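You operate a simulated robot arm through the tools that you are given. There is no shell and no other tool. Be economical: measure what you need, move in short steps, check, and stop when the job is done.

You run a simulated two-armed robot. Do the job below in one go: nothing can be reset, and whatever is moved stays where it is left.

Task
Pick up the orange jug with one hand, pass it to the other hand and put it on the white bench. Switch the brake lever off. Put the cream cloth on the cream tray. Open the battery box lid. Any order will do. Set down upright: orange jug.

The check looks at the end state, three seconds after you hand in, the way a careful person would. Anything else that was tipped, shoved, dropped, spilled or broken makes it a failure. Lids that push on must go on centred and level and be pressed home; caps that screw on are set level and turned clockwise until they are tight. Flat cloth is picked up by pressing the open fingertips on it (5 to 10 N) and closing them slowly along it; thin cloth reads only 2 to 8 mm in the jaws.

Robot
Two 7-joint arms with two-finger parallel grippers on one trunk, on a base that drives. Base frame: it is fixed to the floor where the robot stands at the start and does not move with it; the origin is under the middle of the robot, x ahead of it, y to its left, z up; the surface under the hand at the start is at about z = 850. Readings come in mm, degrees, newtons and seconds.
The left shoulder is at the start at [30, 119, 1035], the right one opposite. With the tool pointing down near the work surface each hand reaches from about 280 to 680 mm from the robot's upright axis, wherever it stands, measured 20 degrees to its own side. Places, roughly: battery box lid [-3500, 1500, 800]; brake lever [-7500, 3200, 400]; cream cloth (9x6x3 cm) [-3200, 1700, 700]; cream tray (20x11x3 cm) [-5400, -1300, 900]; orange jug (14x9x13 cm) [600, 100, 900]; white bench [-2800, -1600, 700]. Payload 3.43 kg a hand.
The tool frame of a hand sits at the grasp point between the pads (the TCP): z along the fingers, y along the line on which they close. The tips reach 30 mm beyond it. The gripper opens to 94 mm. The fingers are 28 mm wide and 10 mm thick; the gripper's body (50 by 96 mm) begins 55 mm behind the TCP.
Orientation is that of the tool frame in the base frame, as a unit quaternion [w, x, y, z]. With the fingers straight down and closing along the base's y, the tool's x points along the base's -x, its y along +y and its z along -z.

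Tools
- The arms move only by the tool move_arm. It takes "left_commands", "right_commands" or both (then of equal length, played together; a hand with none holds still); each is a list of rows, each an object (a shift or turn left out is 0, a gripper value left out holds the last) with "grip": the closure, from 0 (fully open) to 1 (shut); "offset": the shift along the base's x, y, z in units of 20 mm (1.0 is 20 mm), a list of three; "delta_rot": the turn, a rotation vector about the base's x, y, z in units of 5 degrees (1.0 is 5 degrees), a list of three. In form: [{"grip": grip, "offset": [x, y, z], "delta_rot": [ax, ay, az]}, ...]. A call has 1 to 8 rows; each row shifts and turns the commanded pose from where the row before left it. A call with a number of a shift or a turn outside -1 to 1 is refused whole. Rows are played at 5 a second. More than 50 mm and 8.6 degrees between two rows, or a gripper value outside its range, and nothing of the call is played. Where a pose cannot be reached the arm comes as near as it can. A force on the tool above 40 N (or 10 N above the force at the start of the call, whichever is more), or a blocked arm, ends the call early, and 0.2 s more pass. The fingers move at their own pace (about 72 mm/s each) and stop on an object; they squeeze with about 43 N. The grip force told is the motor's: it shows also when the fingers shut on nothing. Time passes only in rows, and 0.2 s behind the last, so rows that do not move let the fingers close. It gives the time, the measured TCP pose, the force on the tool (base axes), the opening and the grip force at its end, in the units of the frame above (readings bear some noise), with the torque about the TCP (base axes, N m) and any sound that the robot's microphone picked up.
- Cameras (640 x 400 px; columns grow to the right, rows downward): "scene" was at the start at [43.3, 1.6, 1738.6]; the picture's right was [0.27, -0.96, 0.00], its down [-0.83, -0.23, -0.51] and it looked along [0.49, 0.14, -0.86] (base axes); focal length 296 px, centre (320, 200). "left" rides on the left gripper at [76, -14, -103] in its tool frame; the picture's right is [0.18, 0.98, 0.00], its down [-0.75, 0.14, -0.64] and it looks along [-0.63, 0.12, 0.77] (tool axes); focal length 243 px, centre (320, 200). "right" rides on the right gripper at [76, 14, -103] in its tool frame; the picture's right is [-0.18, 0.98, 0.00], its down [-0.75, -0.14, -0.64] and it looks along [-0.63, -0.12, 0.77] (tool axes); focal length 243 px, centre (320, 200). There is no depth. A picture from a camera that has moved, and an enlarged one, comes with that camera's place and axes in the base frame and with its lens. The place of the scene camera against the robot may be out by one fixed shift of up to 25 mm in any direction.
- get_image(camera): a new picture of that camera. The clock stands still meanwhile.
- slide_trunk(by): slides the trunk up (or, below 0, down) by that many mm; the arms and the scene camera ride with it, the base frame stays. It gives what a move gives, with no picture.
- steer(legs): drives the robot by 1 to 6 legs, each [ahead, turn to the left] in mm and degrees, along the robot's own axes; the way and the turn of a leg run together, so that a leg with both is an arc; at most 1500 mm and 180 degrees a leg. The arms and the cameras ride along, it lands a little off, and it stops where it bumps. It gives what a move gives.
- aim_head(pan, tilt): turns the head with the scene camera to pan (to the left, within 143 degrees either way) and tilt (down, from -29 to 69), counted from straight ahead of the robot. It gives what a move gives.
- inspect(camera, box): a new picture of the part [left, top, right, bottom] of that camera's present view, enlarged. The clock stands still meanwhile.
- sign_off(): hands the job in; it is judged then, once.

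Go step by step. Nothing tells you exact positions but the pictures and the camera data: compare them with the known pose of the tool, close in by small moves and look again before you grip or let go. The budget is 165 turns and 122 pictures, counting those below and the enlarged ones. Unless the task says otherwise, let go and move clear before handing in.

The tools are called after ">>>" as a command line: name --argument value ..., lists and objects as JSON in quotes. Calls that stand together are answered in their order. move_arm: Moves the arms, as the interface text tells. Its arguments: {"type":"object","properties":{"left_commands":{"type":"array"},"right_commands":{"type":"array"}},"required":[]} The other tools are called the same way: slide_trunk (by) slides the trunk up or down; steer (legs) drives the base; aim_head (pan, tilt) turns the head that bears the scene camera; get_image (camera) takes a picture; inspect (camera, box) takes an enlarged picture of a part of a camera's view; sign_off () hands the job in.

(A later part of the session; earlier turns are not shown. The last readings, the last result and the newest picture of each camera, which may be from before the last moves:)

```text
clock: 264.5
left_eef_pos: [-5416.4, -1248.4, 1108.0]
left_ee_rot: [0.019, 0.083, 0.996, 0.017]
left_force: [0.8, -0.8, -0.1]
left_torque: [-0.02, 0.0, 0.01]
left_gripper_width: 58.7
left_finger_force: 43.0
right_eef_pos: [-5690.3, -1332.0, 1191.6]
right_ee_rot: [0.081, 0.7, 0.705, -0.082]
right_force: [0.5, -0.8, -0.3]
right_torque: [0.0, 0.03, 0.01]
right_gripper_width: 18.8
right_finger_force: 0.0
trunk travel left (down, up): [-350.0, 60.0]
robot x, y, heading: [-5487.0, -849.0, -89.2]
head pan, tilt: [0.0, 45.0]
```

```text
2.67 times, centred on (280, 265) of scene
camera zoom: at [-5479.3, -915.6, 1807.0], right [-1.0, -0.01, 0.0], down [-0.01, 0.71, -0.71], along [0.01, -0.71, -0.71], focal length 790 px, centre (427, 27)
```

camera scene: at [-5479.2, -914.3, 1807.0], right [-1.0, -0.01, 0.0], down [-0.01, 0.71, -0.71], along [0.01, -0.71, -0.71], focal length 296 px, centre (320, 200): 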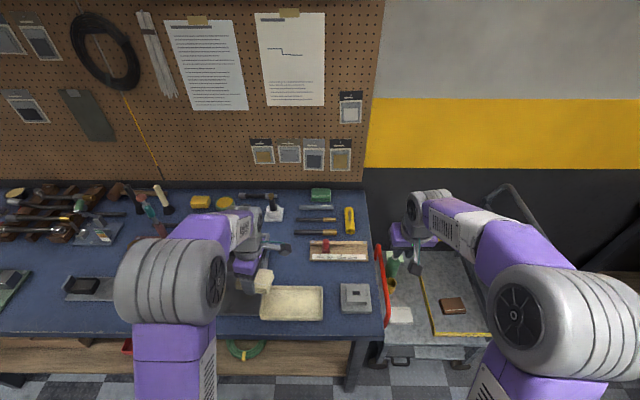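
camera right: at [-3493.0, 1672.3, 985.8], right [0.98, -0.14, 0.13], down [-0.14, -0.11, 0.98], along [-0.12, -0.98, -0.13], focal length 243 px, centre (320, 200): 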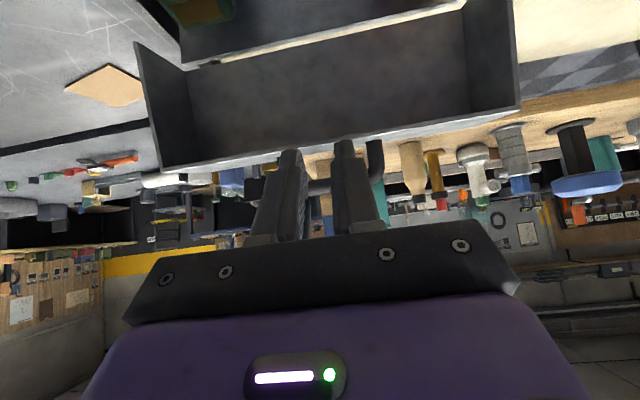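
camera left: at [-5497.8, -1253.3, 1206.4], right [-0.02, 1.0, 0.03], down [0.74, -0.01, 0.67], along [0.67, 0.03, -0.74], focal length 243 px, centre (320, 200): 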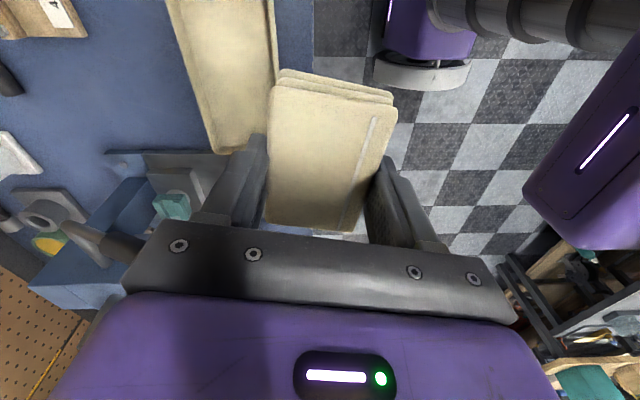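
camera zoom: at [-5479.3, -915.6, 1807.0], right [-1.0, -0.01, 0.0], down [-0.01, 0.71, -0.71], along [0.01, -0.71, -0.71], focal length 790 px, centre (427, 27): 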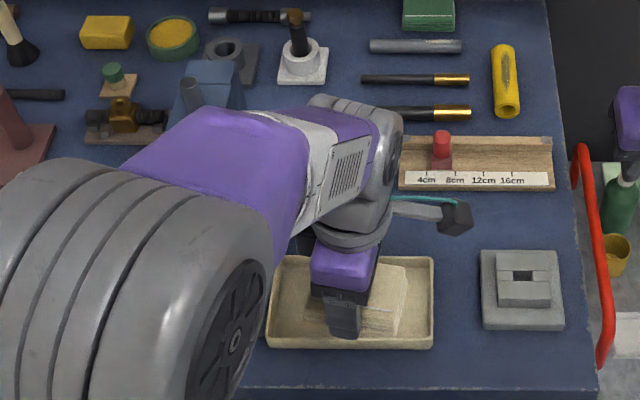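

The press looks undisturbed. I move the hand over the right part of the tray, keeping clear of the lever, then lower.

>>> move_arm --left_commands '[{"offset": [0.1, -0.9, 0]}, {"offset": [0.1, -0.9, 0]}, {"offset": [0.1, -0.9, 0]}, {"offset": [0, -0.9, 0]}, {"offset": [0, -0.9, 0]}, {"offset": [0, -0.7, 0]}, {"offset": [0, 0, -1]}, {"offset": [0, 0, -1]}]'

>>> move_arm --left_commands '[{"offset": [0, 0, -1]}, {"offset": [0, 0, -1]}, {"offset": [0, 0, -1]}, {"offset": [0, 0, -1]}, {"offset": [0, 0, -1]}, {"offset": [0, 0, -1]}, {}]'

>>> get_image --camera "left"

>>> inspect --camera "scene" --box '[220, 230, 380, 350]'

```text
clock: 266.3
left_eef_pos: [-5409.7, -1355.2, 1070.3]
left_ee_rot: [0.02, 0.083, 0.996, 0.017]
left_force: [0.3, -0.3, -0.8]
left_torque: [-0.04, 0.04, 0.04]
left_gripper_width: 58.9
left_finger_force: 42.9
right_eef_pos: [-5690.5, -1332.8, 1190.1]
right_ee_rot: [0.082, 0.701, 0.704, -0.082]
right_force: [-0.9, 0.5, -0.7]
right_torque: [0.05, 0.03, 0.02]
right_gripper_width: 18.5
right_finger_force: 0.0
trunk travel left (down, up): [-350.0, 60.0]
robot x, y, heading: [-5484.6, -847.9, -89.2]
head pan, tilt: [0.0, 45.0]
```

```text
clock: 267.9
left_eef_pos: [-5410.7, -1354.5, 951.1]
left_ee_rot: [0.02, 0.083, 0.996, 0.016]
left_force: [-0.1, -0.4, -0.8]
left_torque: [0.01, 0.01, -0.02]
left_gripper_width: 58.9
left_finger_force: 43.5
right_eef_pos: [-5689.8, -1332.5, 1190.8]
right_ee_rot: [0.081, 0.701, 0.704, -0.081]
right_force: [0.6, 0.2, 0.4]
right_torque: [0.0, -0.01, 0.0]
right_gripper_width: 18.8
right_finger_force: 0.1
trunk travel left (down, up): [-350.0, 60.0]
robot x, y, heading: [-5485.7, -846.4, -89.4]
head pan, tilt: [0.0, 45.0]
```

```text
35 pictures are left
camera left: at [-5491.9, -1358.9, 1048.7], right [-0.02, 1.0, 0.03], down [0.74, -0.01, 0.67], along [0.67, 0.03, -0.74], focal length 243 px, centre (320, 200)
```

left: 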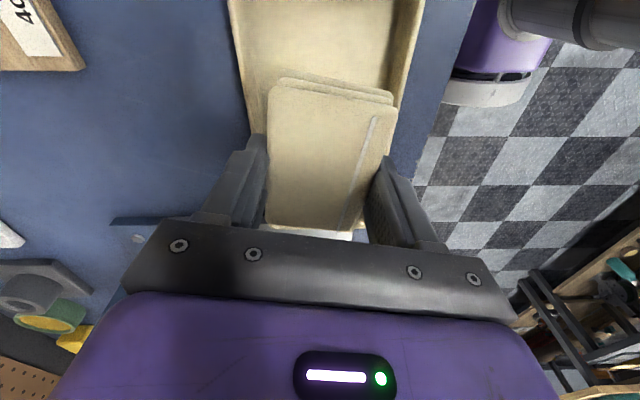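

```text
3.33 times, centred on (300, 290) of scene
camera zoom: at [-5479.0, -915.3, 1807.0], right [-1.0, -0.01, 0.0], down [-0.01, 0.71, -0.71], along [0.01, -0.71, -0.71], focal length 987 px, centre (387, -100)
```

zoom: 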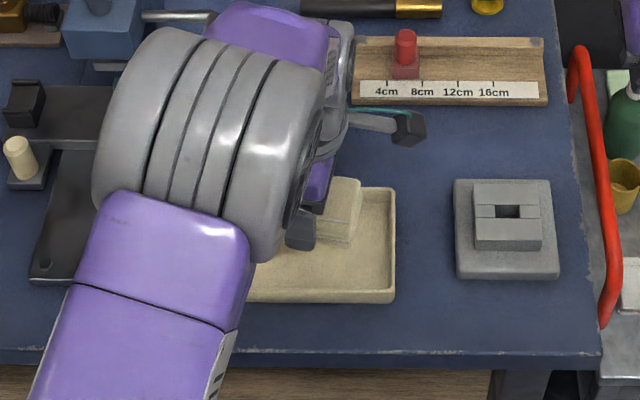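

Cloth and fingers are centred within the tray's walls. I lower in steps until I feel contact.

>>> move_arm --left_commands '[{"offset": [0, 0, -0.8]}, {"offset": [0, 0, -0.8]}, {"offset": [0, 0, -0.3]}, {}]'

>>> move_arm --left_commands '[{"offset": [0, 0, -0.15]}, {"offset": [0, 0, -0.15]}, {}]'

>>> inspect --camera "scene" --box '[260, 260, 340, 320]'

```text
clock: 268.9
left_eef_pos: [-5409.2, -1354.2, 910.5]
left_ee_rot: [0.02, 0.083, 0.996, 0.017]
left_force: [0.0, -0.6, -0.7]
left_torque: [0.01, -0.03, -0.01]
left_gripper_width: 58.8
left_finger_force: 43.6
right_eef_pos: [-5690.4, -1331.9, 1189.3]
right_ee_rot: [0.082, 0.701, 0.704, -0.081]
right_force: [0.4, -0.4, -0.6]
right_torque: [0.03, -0.02, -0.04]
right_gripper_width: 18.9
right_finger_force: 0.1
trunk travel left (down, up): [-350.0, 60.0]
robot x, y, heading: [-5483.0, -844.2, -89.2]
head pan, tilt: [0.0, 45.0]
```

```text
clock: 269.7
left_eef_pos: [-5409.3, -1354.0, 904.9]
left_ee_rot: [0.02, 0.083, 0.996, 0.017]
left_force: [-0.1, 0.7, -0.4]
left_torque: [-0.01, 0.0, -0.04]
left_gripper_width: 58.9
left_finger_force: 42.7
right_eef_pos: [-5689.9, -1332.9, 1190.4]
right_ee_rot: [0.082, 0.7, 0.705, -0.082]
right_force: [0.5, 0.3, 0.4]
right_torque: [0.01, 0.01, 0.01]
right_gripper_width: 18.7
right_finger_force: 0.1
trunk travel left (down, up): [-350.0, 60.0]
robot x, y, heading: [-5488.4, -848.8, -89.4]
head pan, tilt: [0.0, 45.0]
```

```text
6.67 times, centred on (300, 290) of scene
camera zoom: at [-5478.9, -915.6, 1807.0], right [-1.0, -0.01, 0.0], down [-0.01, 0.71, -0.71], along [0.01, -0.71, -0.71], focal length 1974 px, centre (453, -400)
```

zoom: 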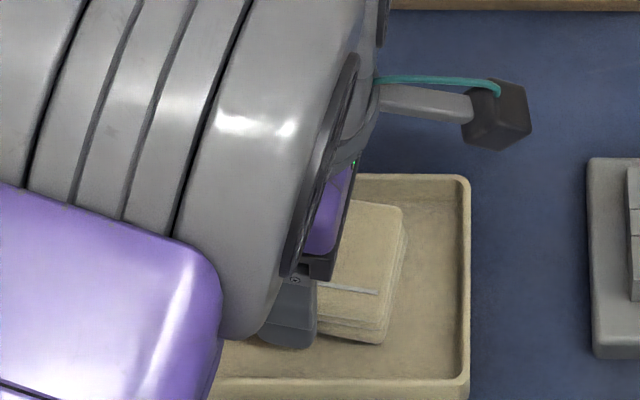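

>>> move_arm --left_commands '[{"offset": [0, 0, -0.15]}, {"offset": [0, 0, -0.15]}, {"offset": [0, 0, -0.1]}, {}]'

>>> move_arm --left_commands '[{"offset": [0, 0, -0.1]}, {"offset": [0, 0, -0.1]}, {}]'

```text
clock: 270.7
left_eef_pos: [-5409.3, -1352.5, 897.0]
left_ee_rot: [0.02, 0.084, 0.996, 0.017]
left_force: [0.4, -0.3, -0.8]
left_torque: [0.03, 0.0, 0.01]
left_gripper_width: 58.7
left_finger_force: 43.1
right_eef_pos: [-5690.7, -1333.2, 1190.7]
right_ee_rot: [0.082, 0.701, 0.704, -0.083]
right_force: [0.1, 0.0, -0.8]
right_torque: [0.03, 0.01, -0.02]
right_gripper_width: 18.6
right_finger_force: 0.0
trunk travel left (down, up): [-350.0, 60.0]
robot x, y, heading: [-5485.4, -846.1, -89.4]
head pan, tilt: [0.0, 45.0]
```

```text
clock: 271.5
left_eef_pos: [-5409.0, -1353.3, 894.5]
left_ee_rot: [0.02, 0.083, 0.996, 0.017]
left_force: [0.3, 0.4, -1.2]
left_torque: [0.02, -0.01, 0.0]
left_gripper_width: 59.1
left_finger_force: 42.8
right_eef_pos: [-5690.3, -1333.3, 1191.1]
right_ee_rot: [0.081, 0.7, 0.704, -0.082]
right_force: [-0.5, -0.1, -0.5]
right_torque: [0.0, -0.03, -0.02]
right_gripper_width: 18.7
right_finger_force: 0.1
trunk travel left (down, up): [-350.0, 60.0]
robot x, y, heading: [-5485.9, -848.6, -89.7]
head pan, tilt: [0.0, 45.0]
```

>>> move_arm --left_commands '[{"offset": [0, 0, -0.15]}, {"offset": [0, 0, -0.15]}, {}]'

>>> move_arm --left_commands '[{"offset": [0, 0, -0.15]}, {"offset": [0, 0, -0.1]}, {}]'

>>> get_image --camera "left"

```text
clock: 272.3
left_eef_pos: [-5410.5, -1353.1, 888.9]
left_ee_rot: [0.02, 0.084, 0.996, 0.016]
left_force: [0.5, 1.0, 0.2]
left_torque: [-0.03, 0.0, 0.01]
left_gripper_width: 58.7
left_finger_force: 42.9
right_eef_pos: [-5689.8, -1333.5, 1191.3]
right_ee_rot: [0.081, 0.701, 0.704, -0.082]
right_force: [0.2, 0.5, -0.1]
right_torque: [0.0, -0.02, 0.04]
right_gripper_width: 18.7
right_finger_force: 0.0
trunk travel left (down, up): [-350.0, 60.0]
robot x, y, heading: [-5483.6, -845.2, -89.4]
head pan, tilt: [0.0, 45.0]
```

```text
clock: 273.2
left_eef_pos: [-5410.1, -1355.3, 887.7]
left_ee_rot: [0.02, 0.083, 0.996, 0.013]
left_force: [2.3, 6.1, 19.8]
left_torque: [-0.25, 0.51, -0.12]
left_gripper_width: 58.6
left_finger_force: 42.9
right_eef_pos: [-5689.5, -1331.3, 1192.2]
right_ee_rot: [0.082, 0.701, 0.704, -0.082]
right_force: [0.2, -0.1, 0.3]
right_torque: [-0.02, -0.03, 0.03]
right_gripper_width: 18.9
right_finger_force: 0.0
trunk travel left (down, up): [-350.0, 60.0]
robot x, y, heading: [-5489.1, -850.5, -89.4]
head pan, tilt: [0.0, 45.0]
stopped in row 3 (left hand): the force on the tool passed its limit at 41 N (the readings are from after the stop); the commanded pose is now the measured one
```

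```text
32 pictures are left
camera left: at [-5492.1, -1359.0, 985.9], right [-0.02, 1.0, 0.02], down [0.74, 0.0, 0.67], along [0.67, 0.03, -0.74], focal length 243 px, centre (320, 200)
```

left: 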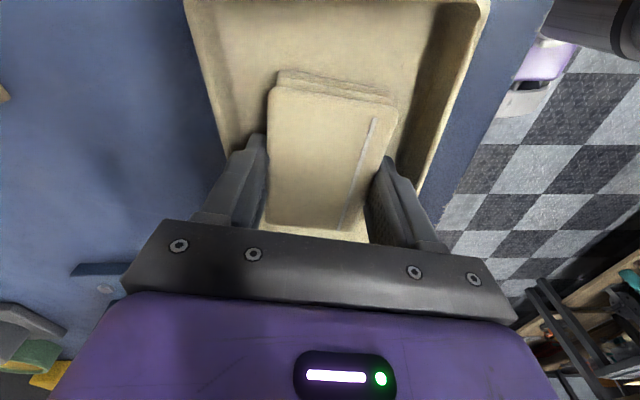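

It is resting on the tray floor. I ease up 2 mm, open the fingers just a little and lift clear.

>>> move_arm --left_commands '[{"offset": [0, 0, 0.1]}, {"grip": 0.34}, {"grip": 0.3}, {"grip": 0.27}, {}, {"offset": [0, 0, 0.5]}, {"offset": [0, 0, 0.8]}, {"offset": [0, 0, 1]}]'

>>> get_image --camera "left"

```text
clock: 275.0
left_eef_pos: [-5411.5, -1353.9, 934.0]
left_ee_rot: [0.02, 0.083, 0.996, 0.012]
left_force: [0.2, -0.3, -0.6]
left_torque: [0.0, 0.0, 0.02]
left_gripper_width: 68.5
left_finger_force: 0.1
right_eef_pos: [-5689.6, -1333.8, 1190.8]
right_ee_rot: [0.082, 0.701, 0.704, -0.082]
right_force: [-0.2, 0.9, 0.7]
right_torque: [-0.02, 0.01, 0.0]
right_gripper_width: 18.8
right_finger_force: 0.0
trunk travel left (down, up): [-350.0, 60.0]
robot x, y, heading: [-5486.7, -846.0, -89.5]
head pan, tilt: [0.0, 45.0]
```

```text
31 pictures are left
camera left: at [-5492.7, -1358.1, 1032.3], right [-0.02, 1.0, 0.02], down [0.74, 0.0, 0.67], along [0.67, 0.03, -0.74], focal length 243 px, centre (320, 200)
```

left: 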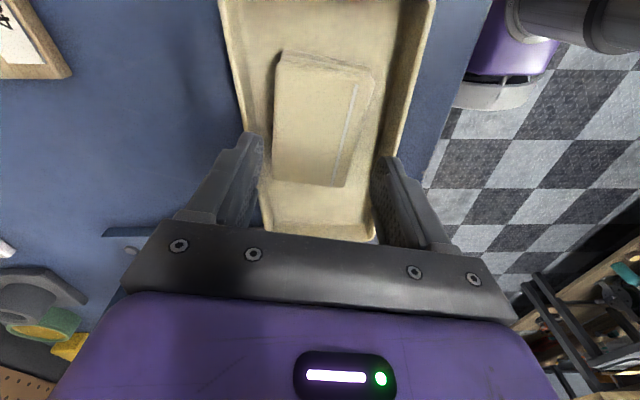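

The cloth lies flat in the tray. I raise the left hand straight up, draw it back, reverse and turn toward the far end of the garage.

>>> move_arm --left_commands '[{"offset": [0, 0, 1]}, {"offset": [0, 0, 1]}, {"offset": [0, 0, 1]}, {"offset": [0, 0, 1]}, {"offset": [0, 0, 1]}, {"offset": [0, 0, 1]}, {"offset": [0, 0, 1]}, {"offset": [0, 0, 0.5]}]'

>>> move_arm --left_commands '[{"offset": [0, 1, 0]}, {"offset": [0, 1, 0]}, {"offset": [0, 1, 0]}, {"offset": [0, 1, 0]}, {"offset": [0, 1, 0]}]'

>>> steer --legs '[[-400, 0], [0, -90]]'

>>> aim_head --pan -45 --tilt 20

>>> get_image --camera "scene"

```text
clock: 276.8
left_eef_pos: [-5410.3, -1357.3, 1083.0]
left_ee_rot: [0.021, 0.083, 0.996, 0.013]
left_force: [0.3, 0.2, 0.7]
left_torque: [-0.04, 0.0, 0.02]
left_gripper_width: 68.5
left_finger_force: 0.1
right_eef_pos: [-5690.4, -1332.4, 1191.2]
right_ee_rot: [0.082, 0.701, 0.704, -0.082]
right_force: [-0.6, -0.5, -0.7]
right_torque: [0.03, -0.02, 0.01]
right_gripper_width: 18.9
right_finger_force: 0.1
trunk travel left (down, up): [-350.0, 60.0]
robot x, y, heading: [-5489.0, -847.2, -89.5]
head pan, tilt: [0.0, 45.0]
```

```text
clock: 278.0
left_eef_pos: [-5409.7, -1255.0, 1083.3]
left_ee_rot: [0.02, 0.083, 0.996, 0.013]
left_force: [-0.3, 0.3, 0.3]
left_torque: [-0.02, 0.01, 0.0]
left_gripper_width: 68.6
left_finger_force: 0.0
right_eef_pos: [-5690.3, -1332.6, 1191.8]
right_ee_rot: [0.082, 0.7, 0.705, -0.081]
right_force: [0.2, 0.1, 0.1]
right_torque: [-0.02, 0.02, -0.01]
right_gripper_width: 19.1
right_finger_force: 0.1
trunk travel left (down, up): [-350.0, 60.0]
robot x, y, heading: [-5490.9, -845.0, -89.4]
head pan, tilt: [0.0, 45.0]
```

```text
clock: 284.2
left_eef_pos: [-5894.2, -538.2, 1085.6]
left_ee_rot: [0.023, 0.741, 0.671, -0.004]
left_force: [0.0, 0.6, -0.8]
left_torque: [-0.01, 0.04, 0.04]
left_gripper_width: 68.6
left_finger_force: 0.1
right_eef_pos: [-5989.5, -263.1, 1191.3]
right_ee_rot: [0.004, 0.993, 0.035, -0.115]
right_force: [-1.0, -0.8, 0.2]
right_torque: [-0.01, -0.01, -0.02]
right_gripper_width: 19.2
right_finger_force: 0.3
trunk travel left (down, up): [-350.0, 60.0]
robot x, y, heading: [-5492.3, -435.7, -175.7]
head pan, tilt: [0.0, 45.0]
```

```text
clock: 285.3
left_eef_pos: [-5894.2, -538.1, 1083.5]
left_ee_rot: [0.024, 0.741, 0.671, -0.004]
left_force: [0.1, -0.6, 0.1]
left_torque: [-0.02, -0.01, -0.02]
left_gripper_width: 68.5
left_finger_force: 0.0
right_eef_pos: [-5990.9, -264.3, 1189.9]
right_ee_rot: [0.004, 0.993, 0.035, -0.116]
right_force: [0.0, 0.0, -0.2]
right_torque: [0.03, 0.03, 0.01]
right_gripper_width: 18.9
right_finger_force: 0.1
trunk travel left (down, up): [-350.0, 60.0]
robot x, y, heading: [-5489.0, -432.4, -175.9]
head pan, tilt: [-45.0, 20.0]
```

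```text
30 pictures are left
camera scene: at [-5525.1, -388.2, 1845.6], right [0.65, 0.76, 0.0], down [0.26, -0.22, -0.94], along [-0.71, 0.61, -0.34], focal length 296 px, centre (320, 200)
```

scene: 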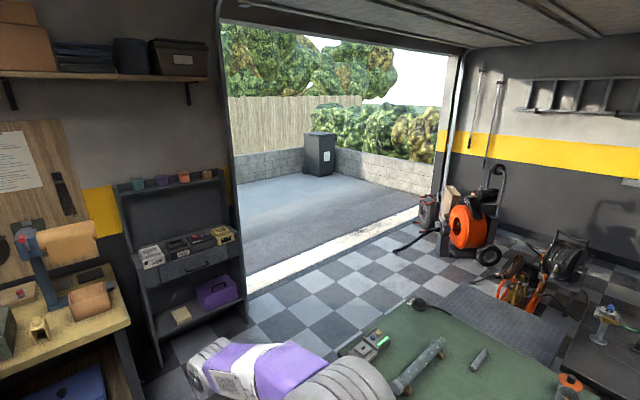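

The route past the island's end is clear, and a red-black device stands at the expected lever position next to the drum machine. I zoom in on it.

>>> inspect --camera "scene" --box '[380, 150, 540, 280]'

>>> steer --legs '[[1250, 0], [0, -80], [700, 0]]'

>>> aim_head --pan 0 --tilt 25

>>> get_image --camera "scene"

```text
3.08 times, centred on (460, 215) of scene
camera zoom: at [-5525.1, -388.2, 1845.6], right [0.65, 0.76, 0.0], down [0.26, -0.22, -0.94], along [-0.71, 0.61, -0.34], focal length 911 px, centre (-111, 154)
```

zoom: 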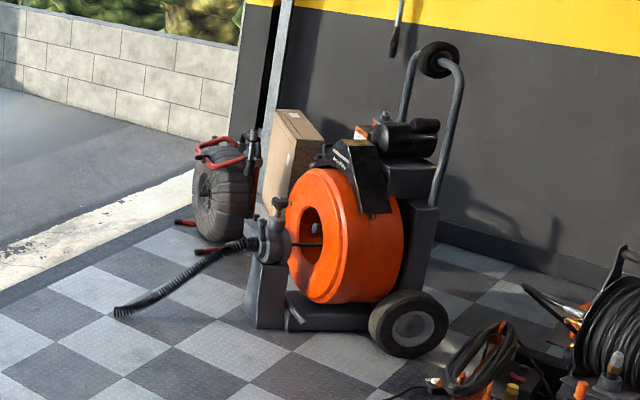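

```text
clock: 291.6
left_eef_pos: [-7129.0, -629.1, 1084.6]
left_ee_rot: [0.023, 0.743, 0.669, -0.005]
left_force: [0.0, 0.7, -0.4]
left_torque: [0.01, -0.03, -0.01]
left_gripper_width: 68.6
left_finger_force: 0.1
right_eef_pos: [-7217.1, -355.7, 1190.8]
right_ee_rot: [0.003, 0.994, 0.034, -0.105]
right_force: [17.0, 1.9, 15.2]
right_torque: [-0.19, -0.17, 0.21]
right_gripper_width: 18.3
right_finger_force: 0.1
trunk travel left (down, up): [-350.0, 60.0]
robot x, y, heading: [-6728.4, -527.0, -175.7]
head pan, tilt: [-45.0, 20.0]
stopped in leg 1: the force on the tool passed its limit at 45 N (the readings are from after the stop); the commanded pose is now the measured one
```

```text
clock: 292.8
left_eef_pos: [-7128.6, -628.7, 1084.8]
left_ee_rot: [0.022, 0.742, 0.669, -0.006]
left_force: [-0.3, 0.7, 0.0]
left_torque: [0.03, 0.02, 0.01]
left_gripper_width: 68.4
left_finger_force: 0.2
right_eef_pos: [-7217.1, -355.0, 1188.2]
right_ee_rot: [0.004, 0.994, 0.036, -0.104]
right_force: [21.8, 0.9, 13.7]
right_torque: [-0.2, -0.34, 0.31]
right_gripper_width: 19.1
right_finger_force: 0.2
trunk travel left (down, up): [-350.0, 60.0]
robot x, y, heading: [-6733.0, -527.9, -175.7]
head pan, tilt: [0.0, 25.0]
```

```text
28 pictures are left
camera scene: at [-6777.7, -548.0, 1837.8], right [-0.07, 1.0, 0.0], down [0.42, 0.03, -0.91], along [-0.91, -0.06, -0.42], focal length 296 px, centre (320, 200)
```

scene: 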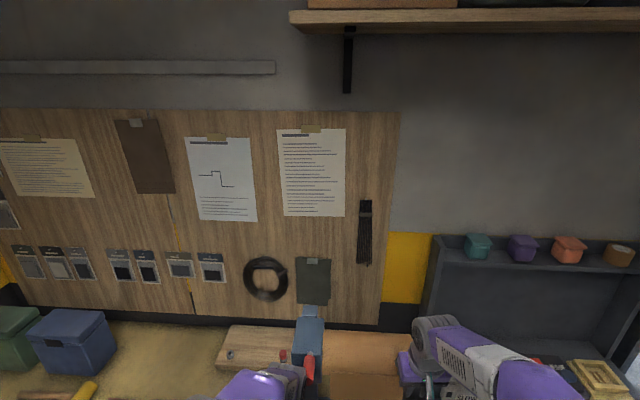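

The right hand bumped something on the end bench; I reverse at once and look at it.

>>> steer --legs '[[-300, 0]]'

>>> aim_head --pan 0 --tilt 30

>>> get_image --camera "scene"

```text
clock: 294.8
left_eef_pos: [-6844.3, -608.0, 1083.1]
left_ee_rot: [0.024, 0.743, 0.669, -0.004]
left_force: [-0.7, 0.0, -0.3]
left_torque: [-0.02, 0.04, 0.05]
left_gripper_width: 68.7
left_finger_force: 0.0
right_eef_pos: [-6932.6, -332.8, 1188.6]
right_ee_rot: [0.004, 0.994, 0.034, -0.105]
right_force: [0.7, 0.2, -0.1]
right_torque: [0.01, 0.02, -0.02]
right_gripper_width: 18.7
right_finger_force: 0.0
trunk travel left (down, up): [-350.0, 60.0]
robot x, y, heading: [-6440.4, -504.4, -176.0]
head pan, tilt: [0.0, 25.0]
```

```text
clock: 295.4
left_eef_pos: [-6843.3, -608.0, 1083.7]
left_ee_rot: [0.023, 0.743, 0.668, -0.005]
left_force: [-0.4, 0.2, 0.9]
left_torque: [-0.04, -0.01, -0.01]
left_gripper_width: 68.8
left_finger_force: 0.1
right_eef_pos: [-6933.3, -333.0, 1187.1]
right_ee_rot: [0.004, 0.994, 0.033, -0.104]
right_force: [-0.1, 0.5, 0.0]
right_torque: [-0.02, 0.0, 0.01]
right_gripper_width: 18.7
right_finger_force: 0.1
trunk travel left (down, up): [-350.0, 60.0]
robot x, y, heading: [-6445.2, -504.8, -176.3]
head pan, tilt: [0.0, 30.0]
```

```text
27 pictures are left
camera scene: at [-6494.7, -527.1, 1829.6], right [-0.07, 1.0, 0.0], down [0.5, 0.04, -0.87], along [-0.86, -0.06, -0.5], focal length 296 px, centre (320, 200)
```

scene: 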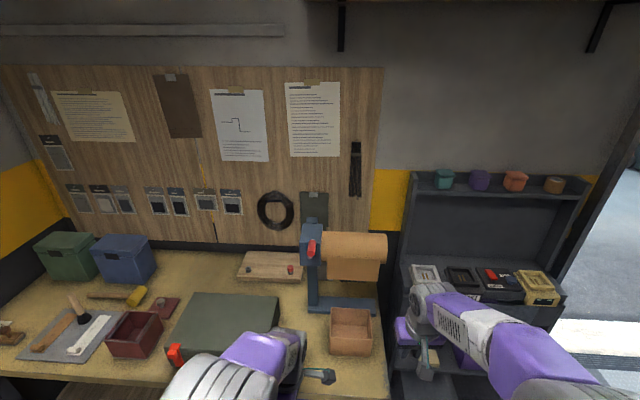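

>>> inspect --camera "scene" --box '[280, 200, 420, 380]'

```text
2.22 times, centred on (350, 290) of scene
camera zoom: at [-6494.7, -527.1, 1829.6], right [-0.07, 1.0, 0.0], down [0.5, 0.04, -0.87], along [-0.86, -0.06, -0.5], focal length 658 px, centre (253, 0)
```

zoom: 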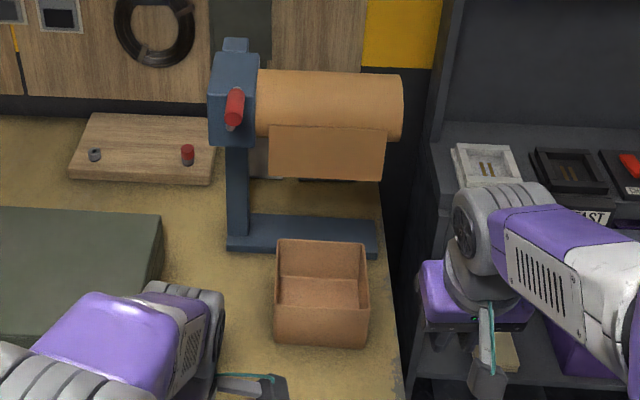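

Everything on that bench is standing as before. I tuck the arms in, then turn away and drive through the gap toward the device.

>>> move_arm --left_commands '[{"offset": [1, 0, 0]}, {"offset": [1, 0, 0]}, {"offset": [1, 0, 0]}, {"offset": [1, 0, 0]}, {}, {}, {}]' --right_commands '[{"offset": [1, 0, 0]}, {"offset": [1, 0, 0]}, {"offset": [1, 0, 0]}, {"offset": [1, 0, 0]}, {"offset": [1, 0, 0]}, {"offset": [1, 0, 0]}, {"offset": [1, 0, 0]}]'

>>> steer --legs '[[0, -69], [1500, 0], [150, 0]]'

>>> aim_head --pan -5 --tilt 28

>>> get_image --camera "scene"

```text
clock: 297.0
left_eef_pos: [-6763.2, -609.0, 1083.8]
left_ee_rot: [0.023, 0.744, 0.668, -0.005]
left_force: [0.3, 0.1, 0.0]
left_torque: [0.0, -0.01, -0.03]
left_gripper_width: 68.5
left_finger_force: 0.1
right_eef_pos: [-6791.2, -331.1, 1188.3]
right_ee_rot: [0.004, 0.994, 0.033, -0.103]
right_force: [-0.8, 0.0, 0.3]
right_torque: [-0.02, -0.01, 0.02]
right_gripper_width: 18.8
right_finger_force: 0.0
trunk travel left (down, up): [-350.0, 60.0]
robot x, y, heading: [-6441.5, -506.1, -176.0]
head pan, tilt: [0.0, 30.0]
```

```text
clock: 308.3
left_eef_pos: [-7396.8, 1217.0, 1084.3]
left_ee_rot: [0.018, 0.989, 0.146, -0.017]
left_force: [0.0, -0.1, -0.7]
left_torque: [-0.03, -0.01, 0.01]
left_gripper_width: 68.5
left_finger_force: 0.1
right_eef_pos: [-7154.0, 1348.9, 1187.6]
right_ee_rot: [-0.056, 0.846, -0.523, -0.089]
right_force: [0.3, -0.6, -0.1]
right_torque: [0.02, 0.01, 0.0]
right_gripper_width: 19.0
right_finger_force: 0.1
trunk travel left (down, up): [-350.0, 60.0]
robot x, y, heading: [-7180.1, 958.9, 116.9]
head pan, tilt: [0.0, 30.0]
```

```text
clock: 309.0
left_eef_pos: [-7397.1, 1216.2, 1084.4]
left_ee_rot: [0.018, 0.989, 0.144, -0.017]
left_force: [-0.3, -0.5, -0.1]
left_torque: [-0.01, 0.0, 0.03]
left_gripper_width: 68.4
left_finger_force: 0.0
right_eef_pos: [-7153.0, 1350.0, 1188.0]
right_ee_rot: [-0.055, 0.846, -0.523, -0.088]
right_force: [0.1, 0.0, -0.6]
right_torque: [-0.02, -0.01, -0.01]
right_gripper_width: 18.7
right_finger_force: 0.1
trunk travel left (down, up): [-350.0, 60.0]
robot x, y, heading: [-7176.6, 957.5, 116.8]
head pan, tilt: [-5.0, 28.0]
```

```text
25 pictures are left
camera scene: at [-7191.4, 1001.8, 1832.7], right [0.93, 0.37, 0.0], down [0.17, -0.44, -0.88], along [-0.33, 0.82, -0.47], focal length 296 px, centre (320, 200)
```

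scene: 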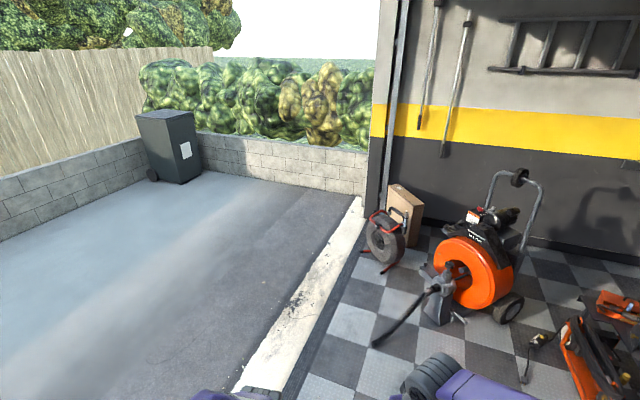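

>>> inspect --camera "scene" --box '[350, 170, 480, 350]'

```text
2.22 times, centred on (415, 260) of scene
camera zoom: at [-7191.4, 1001.8, 1832.7], right [0.93, 0.37, 0.0], down [0.17, -0.44, -0.88], along [-0.33, 0.82, -0.47], focal length 658 px, centre (109, 67)
```

zoom: 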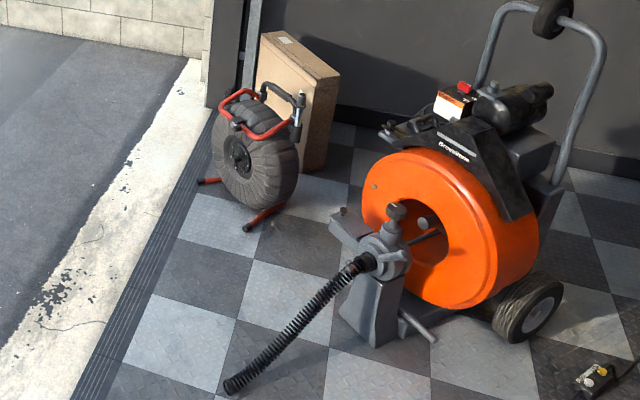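

The device is a small cable reel at about [-7500, 3250] with a red frame and a lever at its upper right. I drive round the loose cable end and stop in front of it.

>>> steer --legs '[[1390, 0], [0, -47], [420, 0]]'

>>> aim_head --pan 0 --tilt 52

>>> get_image --camera "scene"

```text
clock: 320.4
left_eef_pos: [-7563.6, 2941.1, 1084.7]
left_ee_rot: [0.01, 0.956, -0.292, -0.023]
left_force: [-0.6, 0.4, -0.2]
left_torque: [-0.06, 0.02, 0.01]
left_gripper_width: 68.3
left_finger_force: 0.0
right_eef_pos: [-7308.7, 2835.5, 1187.1]
right_ee_rot: [0.087, -0.541, 0.835, 0.056]
right_force: [0.5, -0.8, -0.4]
right_torque: [0.0, 0.01, 0.02]
right_gripper_width: 18.7
right_finger_force: 0.0
trunk travel left (down, up): [-350.0, 60.0]
robot x, y, heading: [-7628.7, 2605.9, 65.7]
head pan, tilt: [-5.0, 28.0]
```

```text
clock: 321.3
left_eef_pos: [-7563.3, 2939.0, 1084.3]
left_ee_rot: [0.009, 0.956, -0.293, -0.023]
left_force: [1.1, -0.6, -0.3]
left_torque: [0.02, 0.03, 0.0]
left_gripper_width: 68.4
left_finger_force: 0.0
right_eef_pos: [-7308.2, 2836.6, 1187.9]
right_ee_rot: [0.087, -0.542, 0.834, 0.056]
right_force: [-0.2, -0.5, 0.7]
right_torque: [0.01, 0.01, 0.0]
right_gripper_width: 18.9
right_finger_force: 0.1
trunk travel left (down, up): [-350.0, 60.0]
robot x, y, heading: [-7624.5, 2609.7, 66.0]
head pan, tilt: [0.0, 52.0]
```

```text
23 pictures are left
camera scene: at [-7598.7, 2633.4, 1797.5], right [0.91, -0.41, 0.0], down [-0.32, -0.72, -0.62], along [0.25, 0.56, -0.79], focal length 296 px, centre (320, 200)
```

scene: 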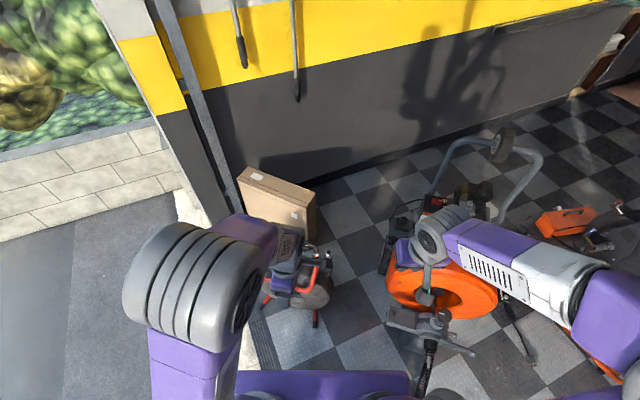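

>>> move_arm --left_commands '[{"offset": [-0.914, 0.407, 0]}, {"offset": [-0.914, 0.407, 0]}, {"offset": [-0.914, 0.407, 0]}, {"offset": [-0.914, 0.407, 0]}, {"offset": [-0.914, 0.407, 0]}, {"offset": [-0.914, 0.407, 0]}, {"offset": [-0.914, 0.407, 0]}, {"offset": [-0.914, 0.407, 0]}]'

>>> inspect --camera "scene" --box '[220, 220, 380, 340]'

```text
clock: 323.1
left_eef_pos: [-7707.3, 3006.2, 1082.8]
left_ee_rot: [0.01, 0.956, -0.292, -0.022]
left_force: [0.2, -0.1, 0.4]
left_torque: [0.01, -0.04, -0.01]
left_gripper_width: 68.6
left_finger_force: 0.0
right_eef_pos: [-7308.8, 2835.1, 1187.6]
right_ee_rot: [0.087, -0.541, 0.834, 0.056]
right_force: [0.1, 0.6, 0.1]
right_torque: [0.0, -0.04, 0.01]
right_gripper_width: 18.8
right_finger_force: 0.1
trunk travel left (down, up): [-350.0, 60.0]
robot x, y, heading: [-7623.2, 2606.6, 65.9]
head pan, tilt: [0.0, 52.0]
```

```text
3.33 times, centred on (300, 280) of scene
camera zoom: at [-7599.4, 2633.9, 1797.4], right [0.91, -0.41, 0.0], down [-0.32, -0.72, -0.62], along [0.25, 0.56, -0.79], focal length 987 px, centre (387, -67)
```

zoom: 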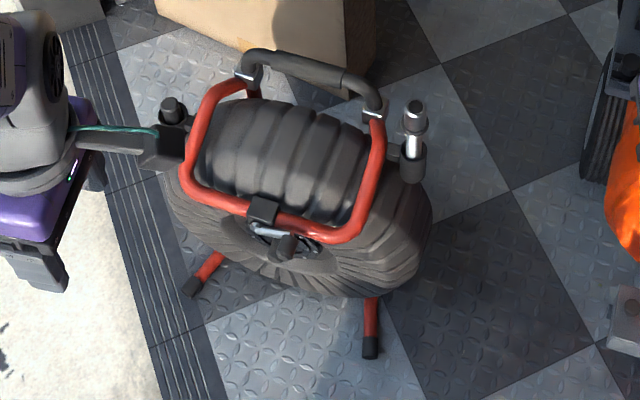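

>>> inspect --camera "scene" --box '[260, 255, 330, 305]'

```text
8.00 times, centred on (295, 280) of scene
camera zoom: at [-7599.4, 2633.9, 1797.4], right [0.91, -0.41, 0.0], down [-0.32, -0.72, -0.62], along [0.25, 0.56, -0.79], focal length 2369 px, centre (520, -440)
```

zoom: 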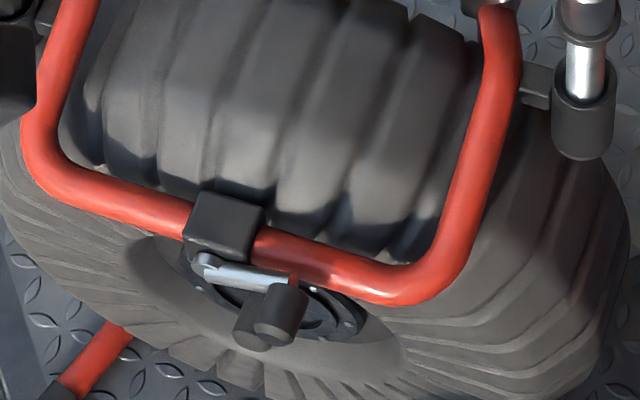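

I believe the silver bar on the front frame at about [-7529, 3212, 346] is the brake lever. I lower the trunk and bring the left wrist camera in front of it for a close look.

>>> slide_trunk --by -290

>>> move_arm --left_commands '[{"offset": [0, 0, -0.7], "delta_rot": [0, 0, -1], "grip": 0.9}, {"offset": [0, 0, -0.7], "delta_rot": [0, 0, -1]}, {"offset": [0, 0, -0.7], "delta_rot": [0, 0, -1]}, {"offset": [0, 0, -0.7], "delta_rot": [0, 0, -1]}, {"offset": [0, 0, -0.7], "delta_rot": [0, 0, -1]}, {"offset": [0, 0, -0.7], "delta_rot": [0, 0, -1]}, {"offset": [0, 0, -0.7], "delta_rot": [0, 0, -1]}, {"offset": [0, 0, -0.7], "delta_rot": [0, 0, -1]}]'

>>> move_arm --left_commands '[{"offset": [0.4, 0.5, -0.7], "delta_rot": [0, 0, -1]}, {"offset": [0.4, 0.5, -0.7], "delta_rot": [0, 0, -1]}, {"offset": [0.4, 0.5, -0.7], "delta_rot": [0, 0, -1]}, {"offset": [0.4, 0.5, -0.7], "delta_rot": [0, 0, -1]}, {"offset": [0.4, 0.5, -0.7], "delta_rot": [0, 0, -1]}, {"offset": [0.4, 0.5, -0.7], "delta_rot": [0, 0, -1]}, {"offset": [0.4, 0.5, -0.7], "delta_rot": [0, 0, -1]}, {"offset": [0.4, 0.5, -0.7], "delta_rot": [0, 0, -1]}]'

>>> move_arm --left_commands '[{"offset": [0.4, 0.6, -0.7], "delta_rot": [0, 0, -1]}, {"offset": [0.4, 0.6, -0.7], "delta_rot": [0, 0, -1]}, {"offset": [0.4, 0.6, -0.7], "delta_rot": [0, 0, -1]}, {"offset": [0, 0.2, -0.7], "delta_rot": [0, 0, -1]}, {}]'

>>> get_image --camera "left"

```text
clock: 326.0
left_eef_pos: [-7709.4, 3007.1, 793.3]
left_ee_rot: [0.01, 0.956, -0.293, -0.023]
left_force: [-0.5, -0.8, 0.7]
left_torque: [-0.01, 0.01, 0.01]
left_gripper_width: 68.5
left_finger_force: 0.0
right_eef_pos: [-7307.5, 2834.9, 898.2]
right_ee_rot: [0.087, -0.541, 0.834, 0.056]
right_force: [-0.4, 0.3, 0.6]
right_torque: [-0.01, -0.01, -0.03]
right_gripper_width: 18.9
right_finger_force: 0.0
trunk travel left (down, up): [-60.0, 350.0]
robot x, y, heading: [-7625.8, 2610.6, 66.0]
head pan, tilt: [0.0, 52.0]
```

```text
clock: 327.8
left_eef_pos: [-7709.7, 3004.7, 679.7]
left_ee_rot: [0.001, 0.797, -0.603, -0.025]
left_force: [-0.5, 0.1, 0.0]
left_torque: [-0.03, 0.01, 0.01]
left_gripper_width: 9.3
left_finger_force: 0.0
right_eef_pos: [-7307.5, 2835.8, 897.9]
right_ee_rot: [0.088, -0.54, 0.835, 0.055]
right_force: [0.1, -0.3, -0.1]
right_torque: [0.01, -0.01, 0.02]
right_gripper_width: 18.9
right_finger_force: 0.0
trunk travel left (down, up): [-60.0, 350.0]
robot x, y, heading: [-7621.6, 2607.5, 66.1]
head pan, tilt: [0.0, 52.0]
```

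```text
clock: 329.6
left_eef_pos: [-7645.7, 3087.2, 568.5]
left_ee_rot: [0.007, -0.543, 0.839, 0.023]
left_force: [-0.3, 0.4, -0.7]
left_torque: [-0.01, -0.01, -0.02]
left_gripper_width: 9.5
left_finger_force: 0.1
right_eef_pos: [-7307.4, 2836.4, 897.2]
right_ee_rot: [0.087, -0.541, 0.834, 0.056]
right_force: [0.7, -0.4, -0.3]
right_torque: [0.02, 0.01, 0.0]
right_gripper_width: 18.8
right_finger_force: 0.1
trunk travel left (down, up): [-60.0, 350.0]
robot x, y, heading: [-7622.5, 2609.2, 65.8]
head pan, tilt: [0.0, 52.0]
```

```text
clock: 330.8
left_eef_pos: [-7622.6, 3125.7, 512.5]
left_ee_rot: [0.011, -0.389, 0.921, 0.021]
left_force: [-0.3, 0.6, 0.4]
left_torque: [0.01, -0.02, -0.03]
left_gripper_width: 9.2
left_finger_force: 0.1
right_eef_pos: [-7307.3, 2836.3, 897.8]
right_ee_rot: [0.087, -0.541, 0.835, 0.056]
right_force: [0.0, 0.0, -0.1]
right_torque: [-0.01, 0.02, 0.04]
right_gripper_width: 18.8
right_finger_force: 0.1
trunk travel left (down, up): [-60.0, 350.0]
robot x, y, heading: [-7623.5, 2610.1, 66.2]
head pan, tilt: [0.0, 52.0]
```

```text
20 pictures are left
camera left: at [-7665.0, 3056.2, 610.1], right [-0.83, 0.55, 0.02], down [0.42, 0.61, 0.67], along [0.36, 0.57, -0.74], focal length 243 px, centre (320, 200)
```

left: 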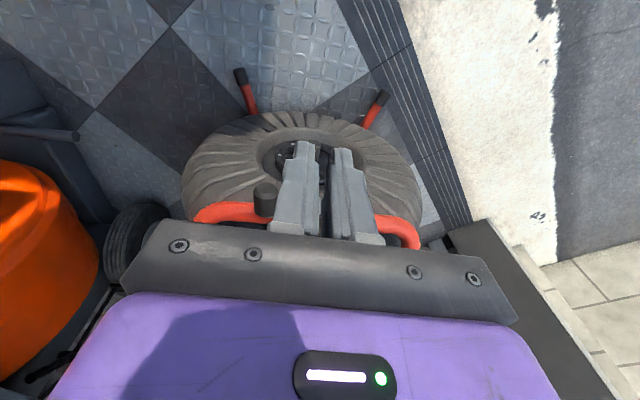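

The fingers hide the lever; I shift the hand 80 mm sideways for a clear view.

>>> move_arm --left_commands '[{"offset": [-0.83, 0.55, 0]}, {"offset": [-0.83, 0.55, 0]}, {"offset": [-0.83, 0.55, 0]}, {"offset": [-0.83, 0.55, 0]}, {}]'

>>> inspect --camera "left" --box '[120, 60, 320, 240]'

```text
clock: 332.0
left_eef_pos: [-7686.8, 3169.4, 513.5]
left_ee_rot: [0.011, -0.389, 0.921, 0.022]
left_force: [-0.4, 0.3, 0.7]
left_torque: [0.0, 0.03, 0.0]
left_gripper_width: 9.6
left_finger_force: 0.1
right_eef_pos: [-7307.9, 2835.8, 896.4]
right_ee_rot: [0.086, -0.541, 0.835, 0.056]
right_force: [-0.9, -0.3, 0.0]
right_torque: [0.02, 0.02, -0.01]
right_gripper_width: 19.0
right_finger_force: 0.0
trunk travel left (down, up): [-60.0, 350.0]
robot x, y, heading: [-7625.2, 2612.4, 66.1]
head pan, tilt: [0.0, 52.0]
```

```text
2.22 times, centred on (220, 150) of left
camera zoom: at [-7730.6, 3100.6, 611.2], right [-0.83, 0.55, 0.02], down [0.42, 0.61, 0.67], along [0.36, 0.57, -0.74], focal length 539 px, centre (542, 311)
```

zoom: 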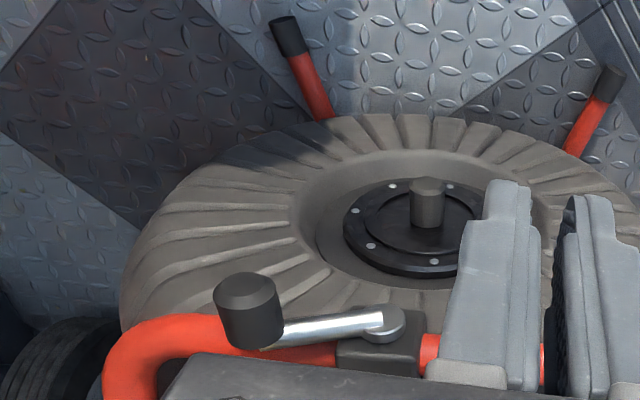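

>>> inspect --camera "left" --box '[200, 170, 280, 230]'

>>> inspect --camera "scene" --box '[270, 265, 320, 305]'

```text
6.67 times, centred on (240, 200) of left
camera zoom: at [-7730.6, 3100.6, 611.2], right [-0.83, 0.55, 0.02], down [0.42, 0.61, 0.67], along [0.36, 0.57, -0.74], focal length 1618 px, centre (853, 200)
```

zoom: 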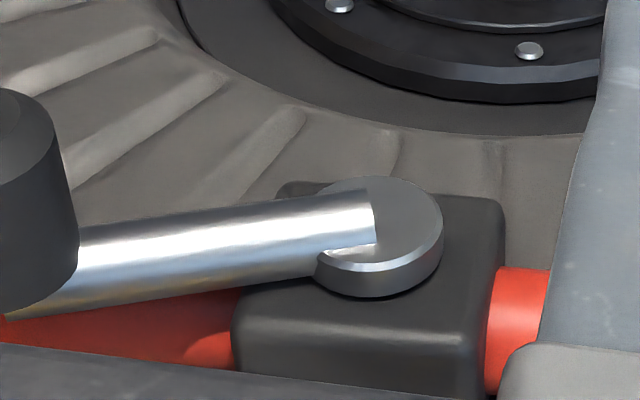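

```text
10.00 times, centred on (295, 285) of scene
camera zoom: at [-7598.5, 2633.6, 1507.4], right [0.91, -0.41, 0.0], down [-0.32, -0.72, -0.62], along [0.25, 0.56, -0.79], focal length 2962 px, centre (570, -650)
```

zoom: 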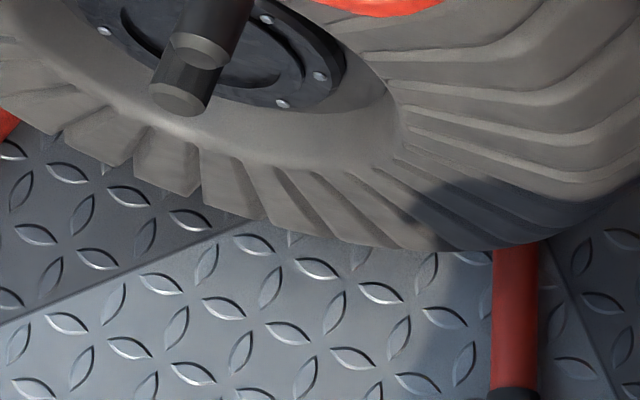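

The brake lever is clear now: a silver arm pivoting on a block at about [-7561, 3214, 410] with a black knob at [-7531, 3164, 425]. I bring the closed fingertips above the knob and check alignment.

>>> move_arm --left_commands '[{"offset": [0.97, 0, 0], "grip": 1.0}, {"offset": [0.97, 0, 0]}, {"offset": [0.97, 0, 0]}, {"offset": [0.97, 0, 0]}, {"offset": [0.97, -0.1, 0]}, {"offset": [0.97, -0.1, 0]}, {"offset": [0.97, -0.1, 0]}, {"offset": [0.97, 0, 0]}]'

>>> get_image --camera "left"

```text
clock: 333.8
left_eef_pos: [-7531.2, 3162.6, 512.9]
left_ee_rot: [0.012, -0.39, 0.92, 0.023]
left_force: [-0.1, 0.4, -0.6]
left_torque: [-0.01, -0.02, 0.0]
left_gripper_width: 0.0
left_finger_force: 33.1
right_eef_pos: [-7308.5, 2835.9, 896.2]
right_ee_rot: [0.087, -0.541, 0.835, 0.057]
right_force: [0.0, -0.1, 0.7]
right_torque: [-0.01, -0.03, 0.0]
right_gripper_width: 18.8
right_finger_force: 0.1
trunk travel left (down, up): [-60.0, 350.0]
robot x, y, heading: [-7628.1, 2612.2, 65.9]
head pan, tilt: [0.0, 52.0]
```

```text
16 pictures are left
camera left: at [-7574.4, 3093.6, 610.9], right [-0.83, 0.55, 0.02], down [0.42, 0.61, 0.67], along [0.36, 0.57, -0.74], focal length 243 px, centre (320, 200)
```

left: 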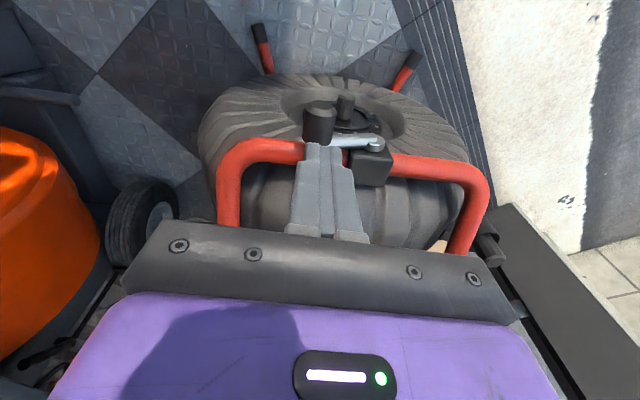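

Alignment is right over the knob. I lower until contact, then press down gently to see whether it moves that way.

>>> move_arm --left_commands '[{"offset": [0, 0.1, -0.9]}, {"offset": [0, 0.1, -0.9]}, {"offset": [0, 0, -0.3]}, {}]'

>>> move_arm --left_commands '[{"offset": [0, 0, -0.3]}, {"offset": [0, 0, -0.3]}, {"offset": [0, 0, -0.3]}, {}]'

>>> get_image --camera "left"

```text
clock: 334.8
left_eef_pos: [-7530.9, 3167.9, 471.1]
left_ee_rot: [0.011, -0.391, 0.92, 0.022]
left_force: [-0.1, -0.1, -0.2]
left_torque: [0.0, 0.02, -0.02]
left_gripper_width: 0.1
left_finger_force: 33.0
right_eef_pos: [-7307.7, 2835.3, 896.7]
right_ee_rot: [0.087, -0.541, 0.834, 0.057]
right_force: [0.4, 0.8, 1.1]
right_torque: [-0.03, 0.0, 0.0]
right_gripper_width: 18.7
right_finger_force: 0.1
trunk travel left (down, up): [-60.0, 350.0]
robot x, y, heading: [-7622.9, 2608.7, 66.3]
head pan, tilt: [0.0, 52.0]
```

```text
clock: 335.4
left_eef_pos: [-7530.6, 3169.4, 468.6]
left_ee_rot: [0.014, -0.391, 0.92, 0.023]
left_force: [-3.5, -7.9, 26.8]
left_torque: [-0.49, 0.32, 0.1]
left_gripper_width: 0.1
left_finger_force: 32.8
right_eef_pos: [-7308.9, 2833.8, 898.0]
right_ee_rot: [0.088, -0.541, 0.835, 0.057]
right_force: [-0.2, 0.9, 0.4]
right_torque: [-0.01, -0.03, 0.0]
right_gripper_width: 19.0
right_finger_force: 0.1
trunk travel left (down, up): [-60.0, 350.0]
robot x, y, heading: [-7627.3, 2609.6, 65.8]
head pan, tilt: [0.0, 52.0]
stopped in row 2 (left hand): the force on the tool passed its limit at 49 N (the readings are from after the stop); the commanded pose is now the measured one
```

```text
15 pictures are left
camera left: at [-7573.1, 3099.5, 565.9], right [-0.83, 0.55, 0.02], down [0.42, 0.61, 0.68], along [0.36, 0.58, -0.74], focal length 243 px, centre (320, 200)
```

left: 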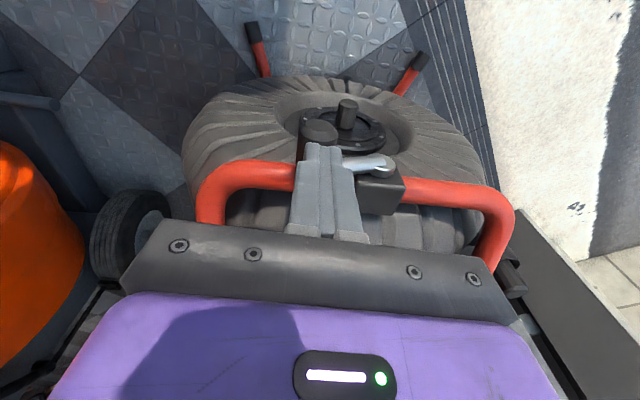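

Pressing down meets a firm stop, so off must be upward. I rise, open the fingers and straddle the knob from above to grip it.

>>> move_arm --left_commands '[{"offset": [0, 0, 0.5]}, {"offset": [0, 0, 0.8], "grip": 0.5}, {"offset": [-0.2, -0.45, 0.2]}, {}, {"offset": [0, 0, -0.8]}, {"offset": [0, 0, -0.5]}, {}]'

>>> get_image --camera "left"

```text
clock: 337.0
left_eef_pos: [-7534.7, 3162.1, 469.4]
left_ee_rot: [0.012, -0.39, 0.92, 0.022]
left_force: [-0.3, -0.8, -0.2]
left_torque: [-0.02, 0.02, 0.01]
left_gripper_width: 46.8
left_finger_force: 0.1
right_eef_pos: [-7307.9, 2834.4, 897.6]
right_ee_rot: [0.088, -0.541, 0.834, 0.057]
right_force: [0.0, 0.2, -0.5]
right_torque: [-0.03, 0.01, 0.01]
right_gripper_width: 19.0
right_finger_force: 0.1
trunk travel left (down, up): [-60.0, 350.0]
robot x, y, heading: [-7624.7, 2608.0, 65.9]
head pan, tilt: [0.0, 52.0]
```

```text
14 pictures are left
camera left: at [-7578.4, 3091.2, 566.3], right [-0.83, 0.55, 0.02], down [0.42, 0.61, 0.67], along [0.36, 0.57, -0.74], focal length 243 px, centre (320, 200)
```

left: 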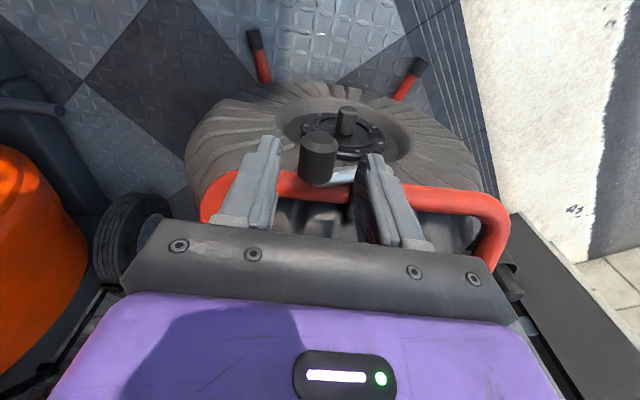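

The knob is between the fingers. I go down 28 mm and close on it.

>>> move_arm --left_commands '[{"offset": [0, 0, -0.5]}, {"offset": [0, 0, -0.5]}, {"offset": [0, 0, -0.4]}, {}, {"grip": 0.7}, {"grip": 1.0}, {}, {}]'

>>> get_image --camera "left"

```text
clock: 338.8
left_eef_pos: [-7535.0, 3159.8, 440.4]
left_ee_rot: [0.012, -0.391, 0.92, 0.023]
left_force: [-4.5, 5.8, -0.7]
left_torque: [0.16, 0.1, 0.9]
left_gripper_width: 25.2
left_finger_force: 42.7
right_eef_pos: [-7308.4, 2835.8, 896.3]
right_ee_rot: [0.087, -0.541, 0.835, 0.056]
right_force: [1.0, -0.3, 0.2]
right_torque: [-0.02, -0.01, -0.03]
right_gripper_width: 18.8
right_finger_force: 0.1
trunk travel left (down, up): [-60.0, 350.0]
robot x, y, heading: [-7624.8, 2607.9, 66.1]
head pan, tilt: [0.0, 52.0]
```

```text
13 pictures are left
camera left: at [-7578.2, 3091.4, 538.6], right [-0.84, 0.55, 0.02], down [0.42, 0.61, 0.68], along [0.36, 0.57, -0.74], focal length 243 px, centre (320, 200)
```

left: 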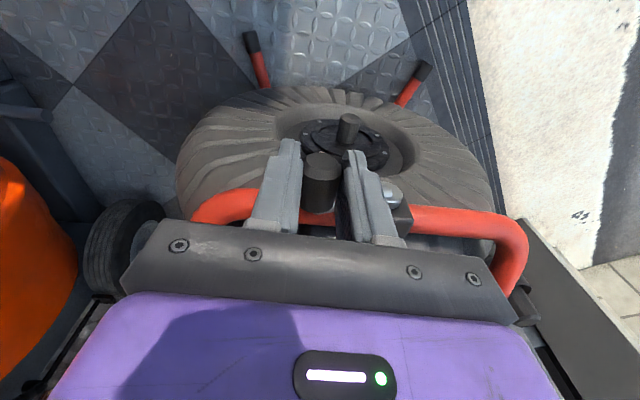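

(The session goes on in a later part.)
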